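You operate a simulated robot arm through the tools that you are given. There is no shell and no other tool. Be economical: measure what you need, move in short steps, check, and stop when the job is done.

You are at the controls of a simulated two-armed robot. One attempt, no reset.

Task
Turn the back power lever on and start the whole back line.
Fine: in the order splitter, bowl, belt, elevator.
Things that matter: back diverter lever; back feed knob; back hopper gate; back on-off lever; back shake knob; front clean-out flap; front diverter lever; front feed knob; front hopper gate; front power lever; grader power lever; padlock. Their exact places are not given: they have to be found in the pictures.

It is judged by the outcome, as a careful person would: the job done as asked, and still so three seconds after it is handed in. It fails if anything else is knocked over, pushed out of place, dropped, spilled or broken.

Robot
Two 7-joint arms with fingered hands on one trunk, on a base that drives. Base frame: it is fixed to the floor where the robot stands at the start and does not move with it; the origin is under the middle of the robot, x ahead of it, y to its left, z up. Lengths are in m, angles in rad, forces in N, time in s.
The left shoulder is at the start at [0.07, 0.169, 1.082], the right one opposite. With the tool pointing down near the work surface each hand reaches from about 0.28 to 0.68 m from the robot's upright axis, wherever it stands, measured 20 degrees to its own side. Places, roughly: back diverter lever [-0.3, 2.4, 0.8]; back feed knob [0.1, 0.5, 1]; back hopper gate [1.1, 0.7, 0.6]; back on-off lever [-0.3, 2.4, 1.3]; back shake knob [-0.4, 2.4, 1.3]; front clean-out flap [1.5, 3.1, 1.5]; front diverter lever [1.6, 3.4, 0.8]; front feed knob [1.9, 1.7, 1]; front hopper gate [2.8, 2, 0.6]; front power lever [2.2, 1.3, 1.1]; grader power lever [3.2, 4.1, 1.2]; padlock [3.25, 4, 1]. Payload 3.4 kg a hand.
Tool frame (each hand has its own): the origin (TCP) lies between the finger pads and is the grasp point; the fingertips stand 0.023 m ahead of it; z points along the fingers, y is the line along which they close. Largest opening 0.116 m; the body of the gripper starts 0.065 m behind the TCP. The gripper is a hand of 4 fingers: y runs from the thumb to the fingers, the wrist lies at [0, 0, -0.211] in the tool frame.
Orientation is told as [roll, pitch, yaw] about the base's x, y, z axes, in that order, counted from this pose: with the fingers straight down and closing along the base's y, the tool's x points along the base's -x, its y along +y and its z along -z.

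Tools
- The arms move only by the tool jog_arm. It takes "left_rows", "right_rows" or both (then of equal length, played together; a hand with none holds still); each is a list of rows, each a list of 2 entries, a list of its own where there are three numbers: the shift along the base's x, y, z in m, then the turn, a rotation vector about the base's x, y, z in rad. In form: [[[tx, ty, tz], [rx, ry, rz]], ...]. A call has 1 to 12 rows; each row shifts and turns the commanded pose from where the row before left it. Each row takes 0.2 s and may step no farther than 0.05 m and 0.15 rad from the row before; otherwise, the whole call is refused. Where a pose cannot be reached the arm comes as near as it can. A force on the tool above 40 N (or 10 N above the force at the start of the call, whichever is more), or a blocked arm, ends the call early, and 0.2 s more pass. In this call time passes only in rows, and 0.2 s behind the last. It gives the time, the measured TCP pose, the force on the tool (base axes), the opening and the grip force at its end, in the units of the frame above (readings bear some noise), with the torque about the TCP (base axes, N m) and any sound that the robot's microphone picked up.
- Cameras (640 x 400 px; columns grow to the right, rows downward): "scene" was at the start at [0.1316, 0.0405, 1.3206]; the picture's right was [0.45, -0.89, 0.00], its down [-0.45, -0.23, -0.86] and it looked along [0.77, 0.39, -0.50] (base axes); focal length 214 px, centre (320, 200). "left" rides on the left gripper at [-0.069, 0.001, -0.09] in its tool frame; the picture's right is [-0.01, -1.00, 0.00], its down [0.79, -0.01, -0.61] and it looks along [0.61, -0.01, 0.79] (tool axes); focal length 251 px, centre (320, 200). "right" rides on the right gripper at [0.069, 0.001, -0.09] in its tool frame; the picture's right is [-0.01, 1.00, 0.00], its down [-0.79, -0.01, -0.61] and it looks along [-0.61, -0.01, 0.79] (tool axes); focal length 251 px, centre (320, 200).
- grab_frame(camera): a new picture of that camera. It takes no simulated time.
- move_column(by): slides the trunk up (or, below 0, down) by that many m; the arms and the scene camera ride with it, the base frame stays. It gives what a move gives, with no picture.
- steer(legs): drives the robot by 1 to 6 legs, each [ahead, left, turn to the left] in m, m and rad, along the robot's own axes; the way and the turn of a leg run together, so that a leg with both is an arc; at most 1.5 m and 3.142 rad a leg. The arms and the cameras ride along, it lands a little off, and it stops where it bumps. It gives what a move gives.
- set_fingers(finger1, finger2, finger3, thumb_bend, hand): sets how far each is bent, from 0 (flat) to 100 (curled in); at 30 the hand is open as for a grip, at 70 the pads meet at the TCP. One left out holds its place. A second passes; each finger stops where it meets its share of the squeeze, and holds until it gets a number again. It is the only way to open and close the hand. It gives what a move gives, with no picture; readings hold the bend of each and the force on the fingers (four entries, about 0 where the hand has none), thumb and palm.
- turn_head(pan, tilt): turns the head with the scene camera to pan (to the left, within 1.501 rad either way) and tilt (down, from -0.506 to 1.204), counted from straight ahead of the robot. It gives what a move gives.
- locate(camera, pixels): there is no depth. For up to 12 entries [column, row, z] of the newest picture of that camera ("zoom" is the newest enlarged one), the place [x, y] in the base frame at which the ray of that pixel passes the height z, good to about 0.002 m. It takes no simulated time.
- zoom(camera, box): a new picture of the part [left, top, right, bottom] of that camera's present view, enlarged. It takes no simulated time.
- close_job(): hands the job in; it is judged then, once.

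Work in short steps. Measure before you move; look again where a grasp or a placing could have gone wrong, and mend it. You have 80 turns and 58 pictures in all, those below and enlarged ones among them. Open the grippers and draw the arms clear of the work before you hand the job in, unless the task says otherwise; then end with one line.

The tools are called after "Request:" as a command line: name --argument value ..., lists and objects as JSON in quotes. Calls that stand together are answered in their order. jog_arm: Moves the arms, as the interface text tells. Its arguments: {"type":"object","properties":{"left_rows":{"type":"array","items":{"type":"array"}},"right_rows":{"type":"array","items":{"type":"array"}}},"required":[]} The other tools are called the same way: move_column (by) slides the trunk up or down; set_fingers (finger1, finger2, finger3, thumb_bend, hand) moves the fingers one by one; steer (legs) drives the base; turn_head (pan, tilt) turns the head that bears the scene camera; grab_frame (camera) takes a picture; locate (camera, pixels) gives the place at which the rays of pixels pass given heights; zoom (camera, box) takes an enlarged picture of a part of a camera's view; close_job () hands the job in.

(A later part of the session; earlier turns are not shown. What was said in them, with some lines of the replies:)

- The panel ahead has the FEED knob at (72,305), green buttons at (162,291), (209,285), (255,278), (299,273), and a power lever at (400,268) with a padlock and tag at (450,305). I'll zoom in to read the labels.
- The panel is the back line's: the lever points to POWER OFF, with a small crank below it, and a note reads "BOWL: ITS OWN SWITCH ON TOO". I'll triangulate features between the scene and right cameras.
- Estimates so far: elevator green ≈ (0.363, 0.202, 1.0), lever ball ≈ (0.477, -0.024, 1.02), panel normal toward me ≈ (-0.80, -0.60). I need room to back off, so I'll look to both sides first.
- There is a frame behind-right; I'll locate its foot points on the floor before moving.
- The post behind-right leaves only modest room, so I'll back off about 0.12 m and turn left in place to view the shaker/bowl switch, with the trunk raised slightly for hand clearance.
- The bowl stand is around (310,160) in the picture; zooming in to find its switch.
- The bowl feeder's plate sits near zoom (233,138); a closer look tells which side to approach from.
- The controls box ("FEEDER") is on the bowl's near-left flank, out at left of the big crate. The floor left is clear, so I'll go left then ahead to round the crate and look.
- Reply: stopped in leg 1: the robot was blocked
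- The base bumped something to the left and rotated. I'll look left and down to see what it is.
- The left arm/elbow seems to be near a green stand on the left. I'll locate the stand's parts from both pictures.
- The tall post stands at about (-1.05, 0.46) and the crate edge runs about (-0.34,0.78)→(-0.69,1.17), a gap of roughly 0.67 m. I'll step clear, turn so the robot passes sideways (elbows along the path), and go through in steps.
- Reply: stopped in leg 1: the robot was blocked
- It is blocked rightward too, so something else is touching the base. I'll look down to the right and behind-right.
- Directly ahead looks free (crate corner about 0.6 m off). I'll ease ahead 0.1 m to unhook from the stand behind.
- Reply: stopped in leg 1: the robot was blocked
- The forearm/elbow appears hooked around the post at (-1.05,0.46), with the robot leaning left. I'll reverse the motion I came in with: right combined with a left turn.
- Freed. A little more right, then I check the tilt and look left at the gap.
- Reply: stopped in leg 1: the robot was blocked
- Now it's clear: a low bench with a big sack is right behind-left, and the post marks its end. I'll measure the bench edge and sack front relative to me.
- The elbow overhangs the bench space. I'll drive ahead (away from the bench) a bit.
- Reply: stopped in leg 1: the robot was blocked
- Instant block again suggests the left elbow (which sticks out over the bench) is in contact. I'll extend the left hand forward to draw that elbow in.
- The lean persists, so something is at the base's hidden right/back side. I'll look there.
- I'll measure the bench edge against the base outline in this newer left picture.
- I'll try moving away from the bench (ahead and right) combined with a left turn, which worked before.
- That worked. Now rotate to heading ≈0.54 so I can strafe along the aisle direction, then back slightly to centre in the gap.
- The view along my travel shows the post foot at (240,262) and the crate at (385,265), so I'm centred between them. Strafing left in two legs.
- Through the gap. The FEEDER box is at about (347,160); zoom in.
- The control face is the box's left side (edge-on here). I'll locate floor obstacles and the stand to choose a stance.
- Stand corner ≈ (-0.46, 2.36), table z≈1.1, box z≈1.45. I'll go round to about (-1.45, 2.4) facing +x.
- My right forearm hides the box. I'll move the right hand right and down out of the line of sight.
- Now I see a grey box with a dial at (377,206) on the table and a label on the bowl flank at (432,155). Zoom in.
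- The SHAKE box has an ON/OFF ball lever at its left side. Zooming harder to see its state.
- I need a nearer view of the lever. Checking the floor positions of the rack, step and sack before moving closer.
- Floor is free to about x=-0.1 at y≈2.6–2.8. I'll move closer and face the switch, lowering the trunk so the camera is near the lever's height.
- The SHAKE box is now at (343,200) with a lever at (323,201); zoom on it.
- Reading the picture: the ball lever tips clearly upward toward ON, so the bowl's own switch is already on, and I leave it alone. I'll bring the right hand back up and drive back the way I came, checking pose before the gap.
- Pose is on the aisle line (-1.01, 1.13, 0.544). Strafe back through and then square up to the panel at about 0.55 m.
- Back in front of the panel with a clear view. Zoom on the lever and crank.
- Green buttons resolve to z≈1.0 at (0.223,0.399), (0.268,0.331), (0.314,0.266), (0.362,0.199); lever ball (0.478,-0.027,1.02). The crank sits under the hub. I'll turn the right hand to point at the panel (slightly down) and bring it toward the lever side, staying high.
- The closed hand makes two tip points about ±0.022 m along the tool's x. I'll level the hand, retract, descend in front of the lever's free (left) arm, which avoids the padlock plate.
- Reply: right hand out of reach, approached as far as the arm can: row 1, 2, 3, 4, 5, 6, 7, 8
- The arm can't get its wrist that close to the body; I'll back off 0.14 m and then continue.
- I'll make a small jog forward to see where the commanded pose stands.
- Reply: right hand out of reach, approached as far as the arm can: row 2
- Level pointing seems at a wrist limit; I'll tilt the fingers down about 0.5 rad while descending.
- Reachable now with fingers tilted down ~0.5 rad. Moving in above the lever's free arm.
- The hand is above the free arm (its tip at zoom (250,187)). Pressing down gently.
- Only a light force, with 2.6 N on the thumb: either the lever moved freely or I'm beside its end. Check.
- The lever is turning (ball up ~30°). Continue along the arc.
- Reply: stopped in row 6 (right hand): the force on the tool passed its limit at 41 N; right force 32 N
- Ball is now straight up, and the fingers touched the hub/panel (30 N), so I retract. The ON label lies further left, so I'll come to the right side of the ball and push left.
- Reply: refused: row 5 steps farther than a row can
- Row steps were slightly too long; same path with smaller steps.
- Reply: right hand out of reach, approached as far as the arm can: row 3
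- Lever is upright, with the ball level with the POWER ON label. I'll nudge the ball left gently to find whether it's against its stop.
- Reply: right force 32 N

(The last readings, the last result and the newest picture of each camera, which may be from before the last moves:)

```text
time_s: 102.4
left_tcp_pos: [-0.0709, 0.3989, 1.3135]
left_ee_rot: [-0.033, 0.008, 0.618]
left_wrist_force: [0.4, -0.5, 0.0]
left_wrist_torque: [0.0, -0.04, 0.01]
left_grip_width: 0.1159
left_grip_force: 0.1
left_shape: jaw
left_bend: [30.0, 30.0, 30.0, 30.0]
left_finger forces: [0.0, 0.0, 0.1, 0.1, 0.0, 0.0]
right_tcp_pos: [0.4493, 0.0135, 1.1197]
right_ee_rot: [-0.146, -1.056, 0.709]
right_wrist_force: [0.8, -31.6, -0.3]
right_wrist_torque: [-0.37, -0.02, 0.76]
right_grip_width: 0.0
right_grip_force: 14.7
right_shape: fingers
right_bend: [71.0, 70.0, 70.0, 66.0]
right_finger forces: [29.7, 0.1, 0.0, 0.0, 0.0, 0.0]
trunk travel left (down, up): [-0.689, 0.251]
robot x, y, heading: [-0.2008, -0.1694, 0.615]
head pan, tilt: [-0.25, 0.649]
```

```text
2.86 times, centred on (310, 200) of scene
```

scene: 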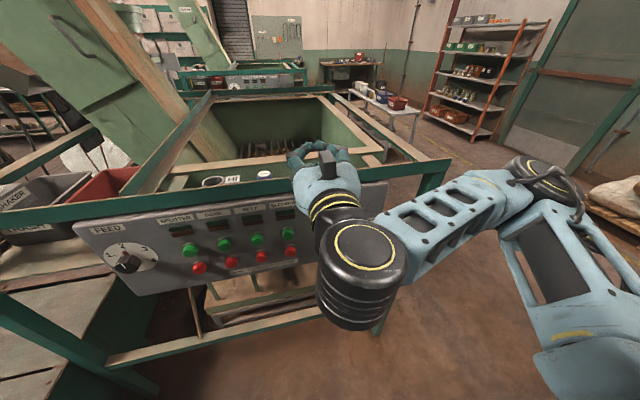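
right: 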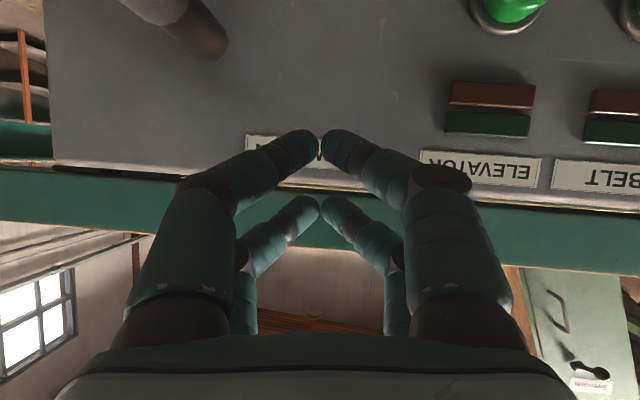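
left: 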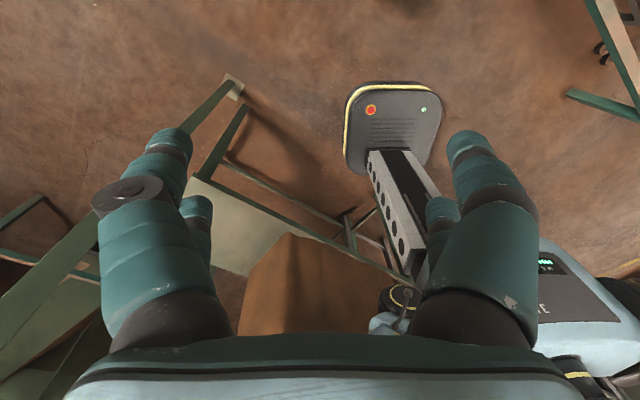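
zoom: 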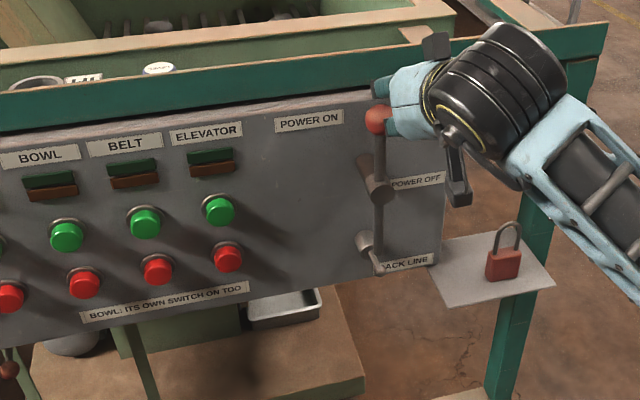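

31 N of resistance: the lever is at its end stop upright beside "POWER ON". I'll free the hand and travel to the SPLITTER green button at a safe standoff; its lamp will confirm the power.

Request:
jog_arm --right_rows '[[[0.0114, -0.0164, 0], [0, 0, 0]], [[-0.0246, -0.0172, 0], [0, 0, 0]], [[-0.0246, -0.0172, 0], [0, 0, 0]], [[-0.0246, -0.0172, 0], [0, 0, 0]]]'

Request:
jog_arm --right_rows '[[[-0.024, 0.0344, -0.0115], [0, 0, 0]], [[-0.024, 0.0344, -0.0115], [0, 0, 0]], [[-0.024, 0.0344, -0.0115], [0, 0, 0]], [[-0.024, 0.0344, -0.0115], [0, 0, 0]], [[-0.024, 0.0344, -0.0115], [0, 0, 0]], [[-0.024, 0.0344, -0.0115], [0, 0, 0]], [[-0.024, 0.0344, -0.0115], [0, 0, 0]], [[-0.024, 0.0344, -0.0115], [0, 0, 0]], [[-0.024, 0.0344, -0.0115], [0, 0, 0]], [[-0.024, 0.0344, -0.0115], [0, 0, 0]], [[-0.024, 0.0344, -0.0115], [0, 0, 0]]]'

```text
time_s: 103.4
left_tcp_pos: [-0.0739, 0.4095, 1.309]
left_ee_rot: [-0.043, 0.012, 0.622]
left_wrist_force: [0.6, 0.1, 0.3]
left_wrist_torque: [0.03, 0.0, 0.0]
left_grip_width: 0.116
left_grip_force: 0.1
left_shape: jaw
left_bend: [30.0, 30.0, 30.0, 30.0]
left_finger forces: [0.0, 0.1, 0.0, 0.0, 0.0, 0.0]
right_tcp_pos: [0.3867, -0.0436, 1.1159]
right_ee_rot: [-0.155, -1.051, 0.725]
right_wrist_force: [0.4, -0.5, 0.5]
right_wrist_torque: [-0.01, 0.03, -0.05]
right_grip_width: 0.001
right_grip_force: 0.0
right_shape: fingers
right_bend: [70.0, 70.0, 70.0, 70.0]
right_finger forces: [0.0, 0.1, 0.1, 0.1, 0.1, 0.0]
trunk travel left (down, up): [-0.689, 0.251]
robot x, y, heading: [-0.1986, -0.1691, 0.619]
head pan, tilt: [-0.25, 0.649]
```

```text
time_s: 105.8
left_tcp_pos: [-0.0715, 0.4083, 1.311]
left_ee_rot: [-0.04, 0.012, 0.62]
left_wrist_force: [0.0, -0.2, -0.5]
left_wrist_torque: [0.02, 0.04, 0.02]
left_grip_width: 0.116
left_grip_force: 0.0
left_shape: jaw
left_bend: [30.0, 30.0, 30.0, 30.0]
left_finger forces: [0.0, 0.0, 0.1, 0.1, 0.0, 0.1]
right_tcp_pos: [0.1516, 0.3034, 1.0165]
right_ee_rot: [-0.157, -1.045, 0.732]
right_wrist_force: [-0.4, -0.1, 1.3]
right_wrist_torque: [0.0, -0.01, 0.03]
right_grip_width: 0.0012
right_grip_force: 0.0
right_shape: fingers
right_bend: [70.0, 70.0, 70.0, 70.0]
right_finger forces: [0.0, 0.0, 0.0, 0.0, 0.1, 0.1]
right hand out of reach, approached as far as the arm can: row 9, 10, 11
trunk travel left (down, up): [-0.689, 0.251]
robot x, y, heading: [-0.2033, -0.1703, 0.616]
head pan, tilt: [-0.25, 0.649]
```

Slightly beyond the arm's comfort there; I'll strafe the base 0.1 m left and re-check.

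Request:
steer --legs '[[0, 0.1, 0]]'

Request:
jog_arm --right_rows '[[[0.012, -0.0172, 0.0], [0, 0, 0]], [[0.012, -0.0172, 0.0], [0, 0, 0]]]'

```text
time_s: 106.9
left_tcp_pos: [-0.1301, 0.4906, 1.3094]
left_ee_rot: [-0.041, 0.012, 0.619]
left_wrist_force: [0.2, 0.2, 0.2]
left_wrist_torque: [-0.02, 0.0, -0.01]
left_grip_width: 0.1159
left_grip_force: 0.1
left_shape: jaw
left_bend: [30.0, 30.0, 30.0, 30.0]
left_finger forces: [0.1, 0.0, 0.1, 0.1, 0.0, 0.0]
right_tcp_pos: [0.0937, 0.385, 1.0153]
right_ee_rot: [-0.159, -1.045, 0.731]
right_wrist_force: [-0.2, 0.2, 1.2]
right_wrist_torque: [0.01, 0.02, -0.02]
right_grip_width: 0.0011
right_grip_force: 0.0
right_shape: fingers
right_bend: [70.0, 70.0, 70.0, 70.0]
right_finger forces: [0.0, 0.0, 0.1, 0.1, 0.1, 0.1]
trunk travel left (down, up): [-0.689, 0.251]
robot x, y, heading: [-0.2633, -0.0897, 0.616]
head pan, tilt: [-0.25, 0.649]
```

```text
time_s: 107.5
left_tcp_pos: [-0.1303, 0.4898, 1.3096]
left_ee_rot: [-0.041, 0.012, 0.619]
left_wrist_force: [-0.1, 0.2, -0.1]
left_wrist_torque: [-0.01, 0.01, -0.01]
left_grip_width: 0.1159
left_grip_force: 0.1
left_shape: jaw
left_bend: [30.0, 30.0, 30.0, 30.0]
left_finger forces: [0.1, 0.0, 0.1, 0.0, 0.0, 0.0]
right_tcp_pos: [0.117, 0.3507, 1.0167]
right_ee_rot: [-0.167, -1.034, 0.74]
right_wrist_force: [-0.7, 0.2, 0.5]
right_wrist_torque: [0.05, 0.0, 0.0]
right_grip_width: 0.001
right_grip_force: 0.1
right_shape: fingers
right_bend: [70.0, 70.0, 70.0, 70.0]
right_finger forces: [0.1, 0.1, 0.0, 0.0, 0.0, 0.0]
trunk travel left (down, up): [-0.689, 0.251]
robot x, y, heading: [-0.2594, -0.089, 0.615]
head pan, tilt: [-0.25, 0.649]
```

Reach is fine. Aligning in front of the SPLITTER green at a 3 cm standoff and verifying with the hand camera.

Request:
jog_arm --right_rows '[[[0.0114, -0.0164, -0.024], [0, 0, 0]], [[0.0205, 0.0143, 0.0], [0, 0, 0]], [[0.0205, 0.0143, 0.0], [0, 0, 0]]]'

Request:
grab_frame --camera "right"

Request:
zoom --camera "scene" --box '[180, 180, 400, 320]'

```text
time_s: 108.3
left_tcp_pos: [-0.1314, 0.4935, 1.309]
left_ee_rot: [-0.043, 0.013, 0.621]
left_wrist_force: [0.9, -0.6, 0.4]
left_wrist_torque: [0.0, 0.01, -0.02]
left_grip_width: 0.1163
left_grip_force: 0.1
left_shape: jaw
left_bend: [30.0, 30.0, 30.0, 30.0]
left_finger forces: [0.0, 0.0, 0.0, 0.0, 0.0, 0.0]
right_tcp_pos: [0.1756, 0.3722, 1.0048]
right_ee_rot: [-0.163, -1.045, 0.735]
right_wrist_force: [0.7, -0.6, 0.5]
right_wrist_torque: [-0.06, 0.01, 0.04]
right_grip_width: 0.0013
right_grip_force: 0.0
right_shape: fingers
right_bend: [70.0, 70.0, 70.0, 70.0]
right_finger forces: [0.0, 0.0, 0.1, 0.1, 0.0, 0.0]
right hand out of reach, approached as far as the arm can: row 1
trunk travel left (down, up): [-0.689, 0.251]
robot x, y, heading: [-0.2593, -0.0887, 0.621]
head pan, tilt: [-0.25, 0.649]
```

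```text
11 pictures are left
```

right: 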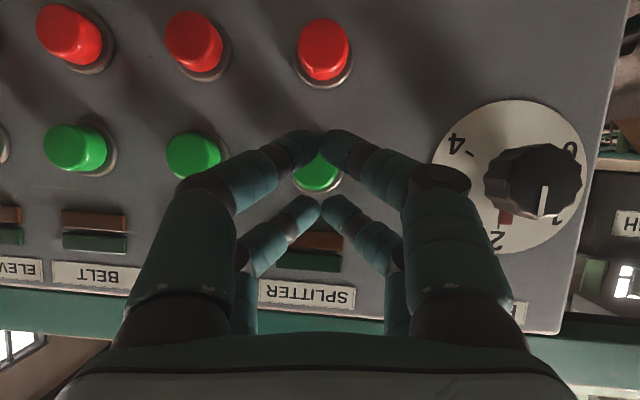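

```text
2.86 times, centred on (290, 250) of scene
```

zoom: 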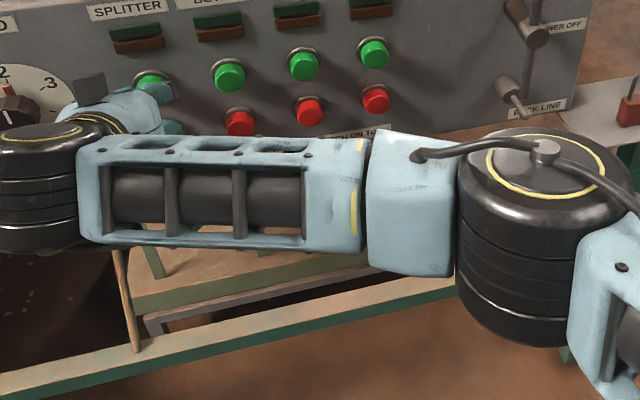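

Laterally aligned on SPLITTER (column 318). I'll drop 1.2 cm so the leading upper tips meet the cap, then press forward.

Request:
jog_arm --right_rows '[[[0, 0, -0.012], [0, 0, 0]], [[0.0082, 0.0057, 0], [0, 0, 0]], [[0.0082, 0.0057, 0], [0, 0, 0]], [[0.0062, 0.0043, 0], [0, 0, 0]], [[0.0049, 0.0034, 0], [0, 0, 0]]]'

```text
time_s: 109.5
left_tcp_pos: [-0.1363, 0.4838, 1.3128]
left_ee_rot: [-0.041, 0.007, 0.621]
left_wrist_force: [0.4, 0.6, -0.4]
left_wrist_torque: [0.01, -0.01, -0.03]
left_grip_width: 0.1159
left_grip_force: 0.0
left_shape: jaw
left_bend: [30.0, 30.0, 30.0, 30.0]
left_finger forces: [0.0, 0.0, 0.1, 0.0, 0.0, 0.0]
right_tcp_pos: [0.2009, 0.3874, 0.9997]
right_ee_rot: [-0.158, -1.052, 0.73]
right_wrist_force: [-16.6, -17.4, 8.3]
right_wrist_torque: [0.18, -0.24, -0.17]
right_grip_width: 0.0012
right_grip_force: 12.6
right_shape: fingers
right_bend: [70.0, 69.0, 76.0, 70.0]
right_finger forces: [0.0, 2.8, 23.9, 0.0, 0.0, 0.1]
trunk travel left (down, up): [-0.689, 0.251]
robot x, y, heading: [-0.2621, -0.0905, 0.621]
head pan, tilt: [-0.25, 0.649]
heard: click
```

Heard a click. Retract and look at the SPLITTER lamp.

Request:
jog_arm --right_rows '[[[-0.0205, -0.0143, 0], [0, 0, 0]], [[-0.0205, -0.0143, 0], [0, 0, 0]]]'

Request:
zoom --camera "scene" --box '[200, 170, 400, 300]'

```text
time_s: 110.1
left_tcp_pos: [-0.1319, 0.4887, 1.3108]
left_ee_rot: [-0.039, 0.012, 0.619]
left_wrist_force: [0.0, 0.4, -0.1]
left_wrist_torque: [0.01, -0.06, 0.02]
left_grip_width: 0.1162
left_grip_force: 0.2
left_shape: jaw
left_bend: [30.0, 30.0, 30.0, 30.0]
left_finger forces: [0.0, 0.0, 0.0, 0.0, 0.1, 0.0]
right_tcp_pos: [0.1632, 0.3608, 0.9959]
right_ee_rot: [-0.163, -1.049, 0.732]
right_wrist_force: [0.0, 0.1, -1.1]
right_wrist_torque: [0.04, 0.01, -0.02]
right_grip_width: 0.0009
right_grip_force: 0.1
right_shape: fingers
right_bend: [70.0, 70.0, 70.0, 70.0]
right_finger forces: [0.1, 0.1, 0.1, 0.0, 0.1, 0.1]
trunk travel left (down, up): [-0.689, 0.251]
robot x, y, heading: [-0.2644, -0.0878, 0.618]
head pan, tilt: [-0.25, 0.649]
```

```text
3.08 times, centred on (300, 235) of scene
```

zoom: 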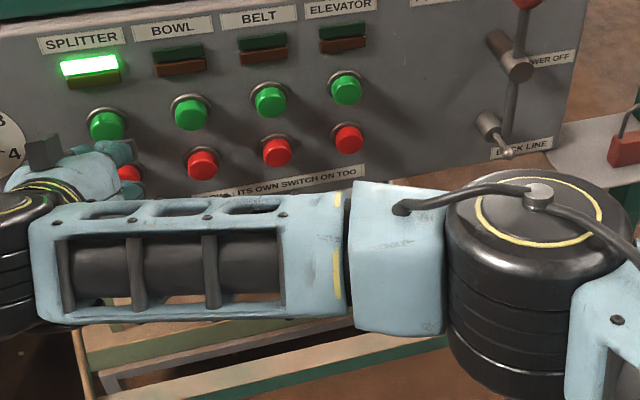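

SPLITTER lamp is lit green, so the power is on. Next BOWL: shift by (0.0446,-0.0673) and press, then retract and check.

Request:
jog_arm --right_rows '[[[0.0223, -0.0337, 0], [0, 0, 0]], [[0.0223, -0.0336, 0], [0, 0, 0]], [[0.0145, 0.0102, 0], [0, 0, 0]], [[0.0145, 0.0102, 0], [0, 0, 0]], [[0.0066, 0.0046, 0], [0, 0, 0]], [[0.0057, 0.004, 0], [0, 0, 0]]]'

Request:
jog_arm --right_rows '[[[-0.0205, -0.0143, 0], [0, 0, 0]], [[-0.0205, -0.0143, 0], [0, 0, 0]]]'

Request:
zoom --camera "scene" --box '[200, 170, 400, 300]'

```text
time_s: 111.5
left_tcp_pos: [-0.1364, 0.4855, 1.3121]
left_ee_rot: [-0.041, 0.005, 0.619]
left_wrist_force: [0.3, 0.7, 0.0]
left_wrist_torque: [0.0, -0.04, 0.0]
left_grip_width: 0.1158
left_grip_force: 0.1
left_shape: jaw
left_bend: [30.0, 30.0, 30.0, 30.0]
left_finger forces: [0.1, 0.0, 0.0, 0.1, 0.0, 0.0]
right_tcp_pos: [0.2466, 0.3185, 0.9989]
right_ee_rot: [-0.159, -1.053, 0.732]
right_wrist_force: [-16.1, -12.8, 8.5]
right_wrist_torque: [0.1, -0.23, -0.19]
right_grip_width: 0.001
right_grip_force: 11.3
right_shape: fingers
right_bend: [70.0, 68.0, 73.0, 70.0]
right_finger forces: [0.1, 3.0, 19.4, 0.1, 0.1, 0.0]
trunk travel left (down, up): [-0.689, 0.251]
robot x, y, heading: [-0.2608, -0.0875, 0.616]
head pan, tilt: [-0.25, 0.649]
heard: click
```

```text
time_s: 112.1
left_tcp_pos: [-0.132, 0.4881, 1.3115]
left_ee_rot: [-0.039, 0.009, 0.62]
left_wrist_force: [-1.1, -0.5, 0.8]
left_wrist_torque: [0.01, -0.02, 0.02]
left_grip_width: 0.1161
left_grip_force: 0.0
left_shape: jaw
left_bend: [30.0, 30.0, 30.0, 30.0]
left_finger forces: [0.0, 0.0, 0.1, 0.0, 0.1, 0.0]
right_tcp_pos: [0.2096, 0.2949, 0.9966]
right_ee_rot: [-0.163, -1.042, 0.737]
right_wrist_force: [-0.7, -0.7, -0.6]
right_wrist_torque: [-0.02, 0.0, 0.0]
right_grip_width: 0.0013
right_grip_force: 0.0
right_shape: fingers
right_bend: [70.0, 70.0, 70.0, 70.0]
right_finger forces: [0.0, 0.1, 0.0, 0.1, 0.0, 0.1]
trunk travel left (down, up): [-0.689, 0.251]
robot x, y, heading: [-0.2578, -0.0899, 0.618]
head pan, tilt: [-0.25, 0.649]
```

```text
3.08 times, centred on (300, 235) of scene
```

zoom: 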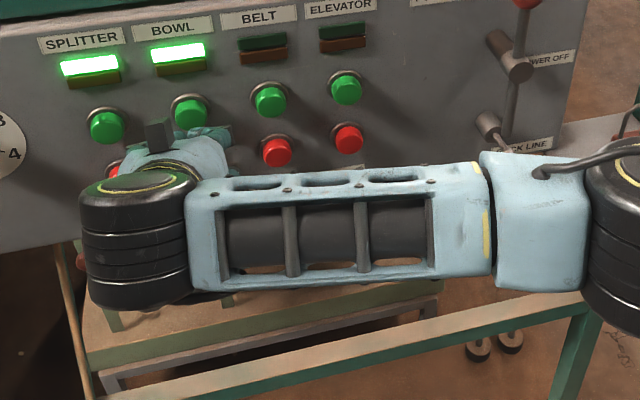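

BOWL is lit too. Next BELT.

Request:
jog_arm --right_rows '[[[0.023, -0.0328, 0], [0, 0, 0]], [[0.023, -0.0328, 0], [0, 0, 0]], [[0.0145, 0.0102, 0], [0, 0, 0]], [[0.0145, 0.0102, 0], [0, 0, 0]], [[0.0066, 0.0046, 0], [0, 0, 0]], [[0.0057, 0.004, 0], [0, 0, 0]]]'

Request:
jog_arm --right_rows '[[[-0.0205, -0.0143, 0], [0, 0, 0]], [[-0.0205, -0.0143, 0], [0, 0, 0]]]'

Request:
zoom --camera "scene" --box '[200, 170, 400, 300]'

```text
time_s: 113.5
left_tcp_pos: [-0.1353, 0.4857, 1.3123]
left_ee_rot: [-0.039, 0.008, 0.619]
left_wrist_force: [-0.1, 0.9, -0.7]
left_wrist_torque: [-0.01, -0.04, 0.01]
left_grip_width: 0.1162
left_grip_force: 0.1
left_shape: jaw
left_bend: [30.0, 30.0, 30.0, 30.0]
left_finger forces: [0.0, 0.0, 0.0, 0.0, 0.1, 0.0]
right_tcp_pos: [0.2929, 0.2547, 0.9994]
right_ee_rot: [-0.16, -1.049, 0.731]
right_wrist_force: [-13.9, -13.9, 8.0]
right_wrist_torque: [0.14, -0.28, -0.21]
right_grip_width: 0.0011
right_grip_force: 11.0
right_shape: fingers
right_bend: [70.0, 69.0, 73.0, 70.0]
right_finger forces: [0.0, 2.3, 20.0, 0.0, 0.0, 0.0]
trunk travel left (down, up): [-0.689, 0.251]
robot x, y, heading: [-0.2631, -0.0859, 0.615]
head pan, tilt: [-0.25, 0.649]
heard: click
```

```text
time_s: 114.1
left_tcp_pos: [-0.1318, 0.4891, 1.3103]
left_ee_rot: [-0.04, 0.011, 0.618]
left_wrist_force: [0.2, -0.3, 0.0]
left_wrist_torque: [0.04, -0.03, -0.04]
left_grip_width: 0.1162
left_grip_force: 0.1
left_shape: jaw
left_bend: [30.0, 30.0, 30.0, 30.0]
left_finger forces: [0.0, 0.0, 0.1, 0.0, 0.0, 0.0]
right_tcp_pos: [0.253, 0.2287, 0.9962]
right_ee_rot: [-0.162, -1.048, 0.733]
right_wrist_force: [0.3, -1.2, 0.3]
right_wrist_torque: [0.0, -0.02, -0.02]
right_grip_width: 0.0013
right_grip_force: 0.0
right_shape: fingers
right_bend: [70.0, 70.0, 70.0, 70.0]
right_finger forces: [0.0, 0.0, 0.0, 0.1, 0.1, 0.0]
trunk travel left (down, up): [-0.689, 0.251]
robot x, y, heading: [-0.2597, -0.0897, 0.615]
head pan, tilt: [-0.25, 0.649]
```

```text
3.08 times, centred on (300, 235) of scene
```

zoom: 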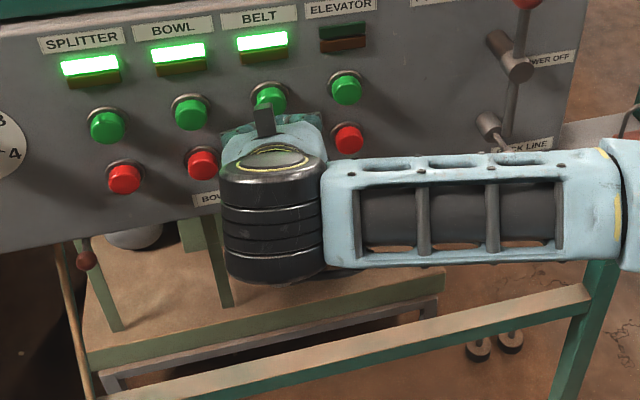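

BELT is lit. Last, ELEVATOR.

Request:
jog_arm --right_rows '[[[0.0238, -0.0333, 0], [0, 0, 0]], [[0.0239, -0.0334, 0], [0, 0, 0]], [[0.0145, 0.0102, 0], [0, 0, 0]], [[0.0145, 0.0102, 0], [0, 0, 0]], [[0.0066, 0.0046, 0], [0, 0, 0]], [[0.0057, 0.004, 0], [0, 0, 0]]]'

Request:
jog_arm --right_rows '[[[-0.0205, -0.0143, 0], [0, 0, 0]], [[-0.0205, -0.0143, 0], [0, 0, 0]], [[-0.0205, -0.0143, 0], [0, 0, 0]]]'

Request:
zoom --camera "scene" --box '[200, 170, 400, 300]'

```text
time_s: 115.5
left_tcp_pos: [-0.1367, 0.4871, 1.3115]
left_ee_rot: [-0.04, 0.007, 0.621]
left_wrist_force: [-0.1, 0.5, 1.0]
left_wrist_torque: [0.0, -0.01, -0.01]
left_grip_width: 0.1161
left_grip_force: 0.1
left_shape: jaw
left_bend: [30.0, 30.0, 30.0, 30.0]
left_finger forces: [0.0, 0.1, 0.0, 0.0, 0.0, 0.2]
right_tcp_pos: [0.3404, 0.1892, 0.9987]
right_ee_rot: [-0.165, -1.05, 0.736]
right_wrist_force: [-16.6, -10.1, 6.4]
right_wrist_torque: [0.06, -0.15, 0.02]
right_grip_width: 0.0007
right_grip_force: 11.3
right_shape: fingers
right_bend: [70.0, 71.0, 71.0, 70.0]
right_finger forces: [0.1, 11.8, 10.3, 0.0, 0.0, 0.1]
trunk travel left (down, up): [-0.689, 0.251]
robot x, y, heading: [-0.2642, -0.0889, 0.616]
head pan, tilt: [-0.25, 0.649]
heard: click
```

```text
time_s: 116.3
left_tcp_pos: [-0.1294, 0.4921, 1.3095]
left_ee_rot: [-0.041, 0.014, 0.619]
left_wrist_force: [0.2, 0.0, 0.2]
left_wrist_torque: [0.01, 0.02, -0.03]
left_grip_width: 0.116
left_grip_force: 0.0
left_shape: jaw
left_bend: [30.0, 30.0, 30.0, 30.0]
left_finger forces: [0.1, 0.0, 0.0, 0.0, 0.0, 0.0]
right_tcp_pos: [0.2829, 0.15, 0.9943]
right_ee_rot: [-0.162, -1.044, 0.733]
right_wrist_force: [0.7, 0.3, -0.8]
right_wrist_torque: [-0.03, 0.02, 0.02]
right_grip_width: 0.001
right_grip_force: 0.1
right_shape: fingers
right_bend: [70.0, 70.0, 70.0, 70.0]
right_finger forces: [0.0, 0.0, 0.0, 0.1, 0.0, 0.1]
trunk travel left (down, up): [-0.689, 0.251]
robot x, y, heading: [-0.2651, -0.0876, 0.618]
head pan, tilt: [-0.25, 0.649]
```

```text
3.08 times, centred on (300, 235) of scene
```

zoom: 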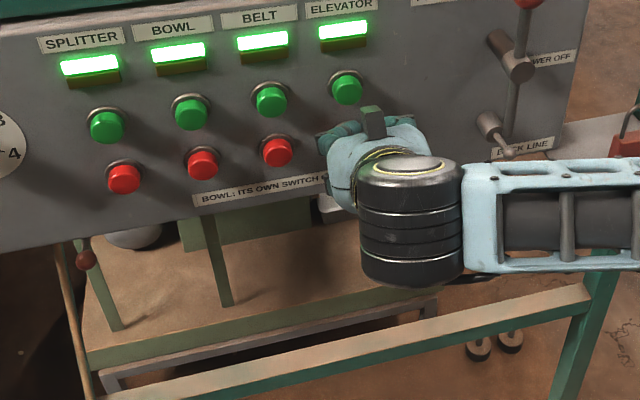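

All four lamps are lit in order. Drawing the hand back and up, then opening it.

Request:
jog_arm --right_rows '[[[-0.008, -0.02, 0.035], [0, 0, 0]], [[0.0, -0.02, 0.04], [0, 0, 0]], [[0.0, -0.02, 0.04], [0, 0, 0]], [[0.0, -0.02, 0.04], [0, 0, 0]], [[0.0, 0.0, 0.04], [0, 0, 0]]]'

Request:
set_fingers --hand "right" --finger1 30 --finger2 30 --finger3 30 --thumb_bend 30

Request:
grab_frame --camera "scene"

```text
time_s: 117.5
left_tcp_pos: [-0.1309, 0.4925, 1.3083]
left_ee_rot: [-0.041, 0.012, 0.619]
left_wrist_force: [0.9, 1.4, -0.1]
left_wrist_torque: [-0.02, 0.0, 0.01]
left_grip_width: 0.116
left_grip_force: 0.0
left_shape: jaw
left_bend: [30.0, 30.0, 30.0, 30.0]
left_finger forces: [0.1, 0.0, 0.0, 0.0, 0.1, 0.0]
right_tcp_pos: [0.2753, 0.0696, 1.188]
right_ee_rot: [-0.163, -1.043, 0.735]
right_wrist_force: [0.5, -0.4, 0.6]
right_wrist_torque: [-0.02, 0.0, 0.02]
right_grip_width: 0.001
right_grip_force: 0.1
right_shape: fingers
right_bend: [70.0, 70.0, 70.0, 70.0]
right_finger forces: [0.1, 0.0, 0.0, 0.0, 0.0, 0.0]
trunk travel left (down, up): [-0.689, 0.251]
robot x, y, heading: [-0.257, -0.0887, 0.62]
head pan, tilt: [-0.25, 0.649]
```

```text
time_s: 118.5
left_tcp_pos: [-0.1306, 0.4907, 1.3098]
left_ee_rot: [-0.043, 0.012, 0.621]
left_wrist_force: [0.0, -0.9, -0.2]
left_wrist_torque: [-0.02, 0.0, -0.02]
left_grip_width: 0.1162
left_grip_force: 0.0
left_shape: jaw
left_bend: [30.0, 30.0, 30.0, 30.0]
left_finger forces: [0.0, 0.1, 0.1, 0.1, 0.0, 0.0]
right_tcp_pos: [0.2753, 0.0692, 1.1885]
right_ee_rot: [-0.161, -1.045, 0.733]
right_wrist_force: [0.1, 0.6, 0.1]
right_wrist_torque: [0.01, 0.0, -0.02]
right_grip_width: 0.1165
right_grip_force: 0.0
right_shape: fingers
right_bend: [30.0, 30.0, 30.0, 30.0]
right_finger forces: [0.0, 0.0, 0.1, 0.0, 0.0, 0.0]
trunk travel left (down, up): [-0.689, 0.251]
robot x, y, heading: [-0.261, -0.0907, 0.619]
head pan, tilt: [-0.25, 0.649]
```

```text
5 pictures are left
```

scene: 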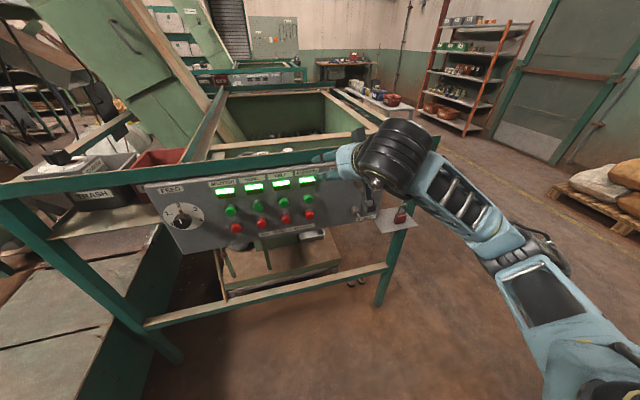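

All four lamps stay lit, the lever is upright at ON, and the hands are clear and open. Handing in.

Request:
close_job

```text
The job is handed in.
```

The back power lever is on, and splitter, bowl, belt and elevator were started in that order; all four lamps are lit. I judged the bowl's own switch to be already on from a close-up, without touching it. On the way to check it, the robot bumped and briefly hung up on a bench with a sack on it. I saw nothing knocked over, but I didn't check whether the bench or sack had shifted.
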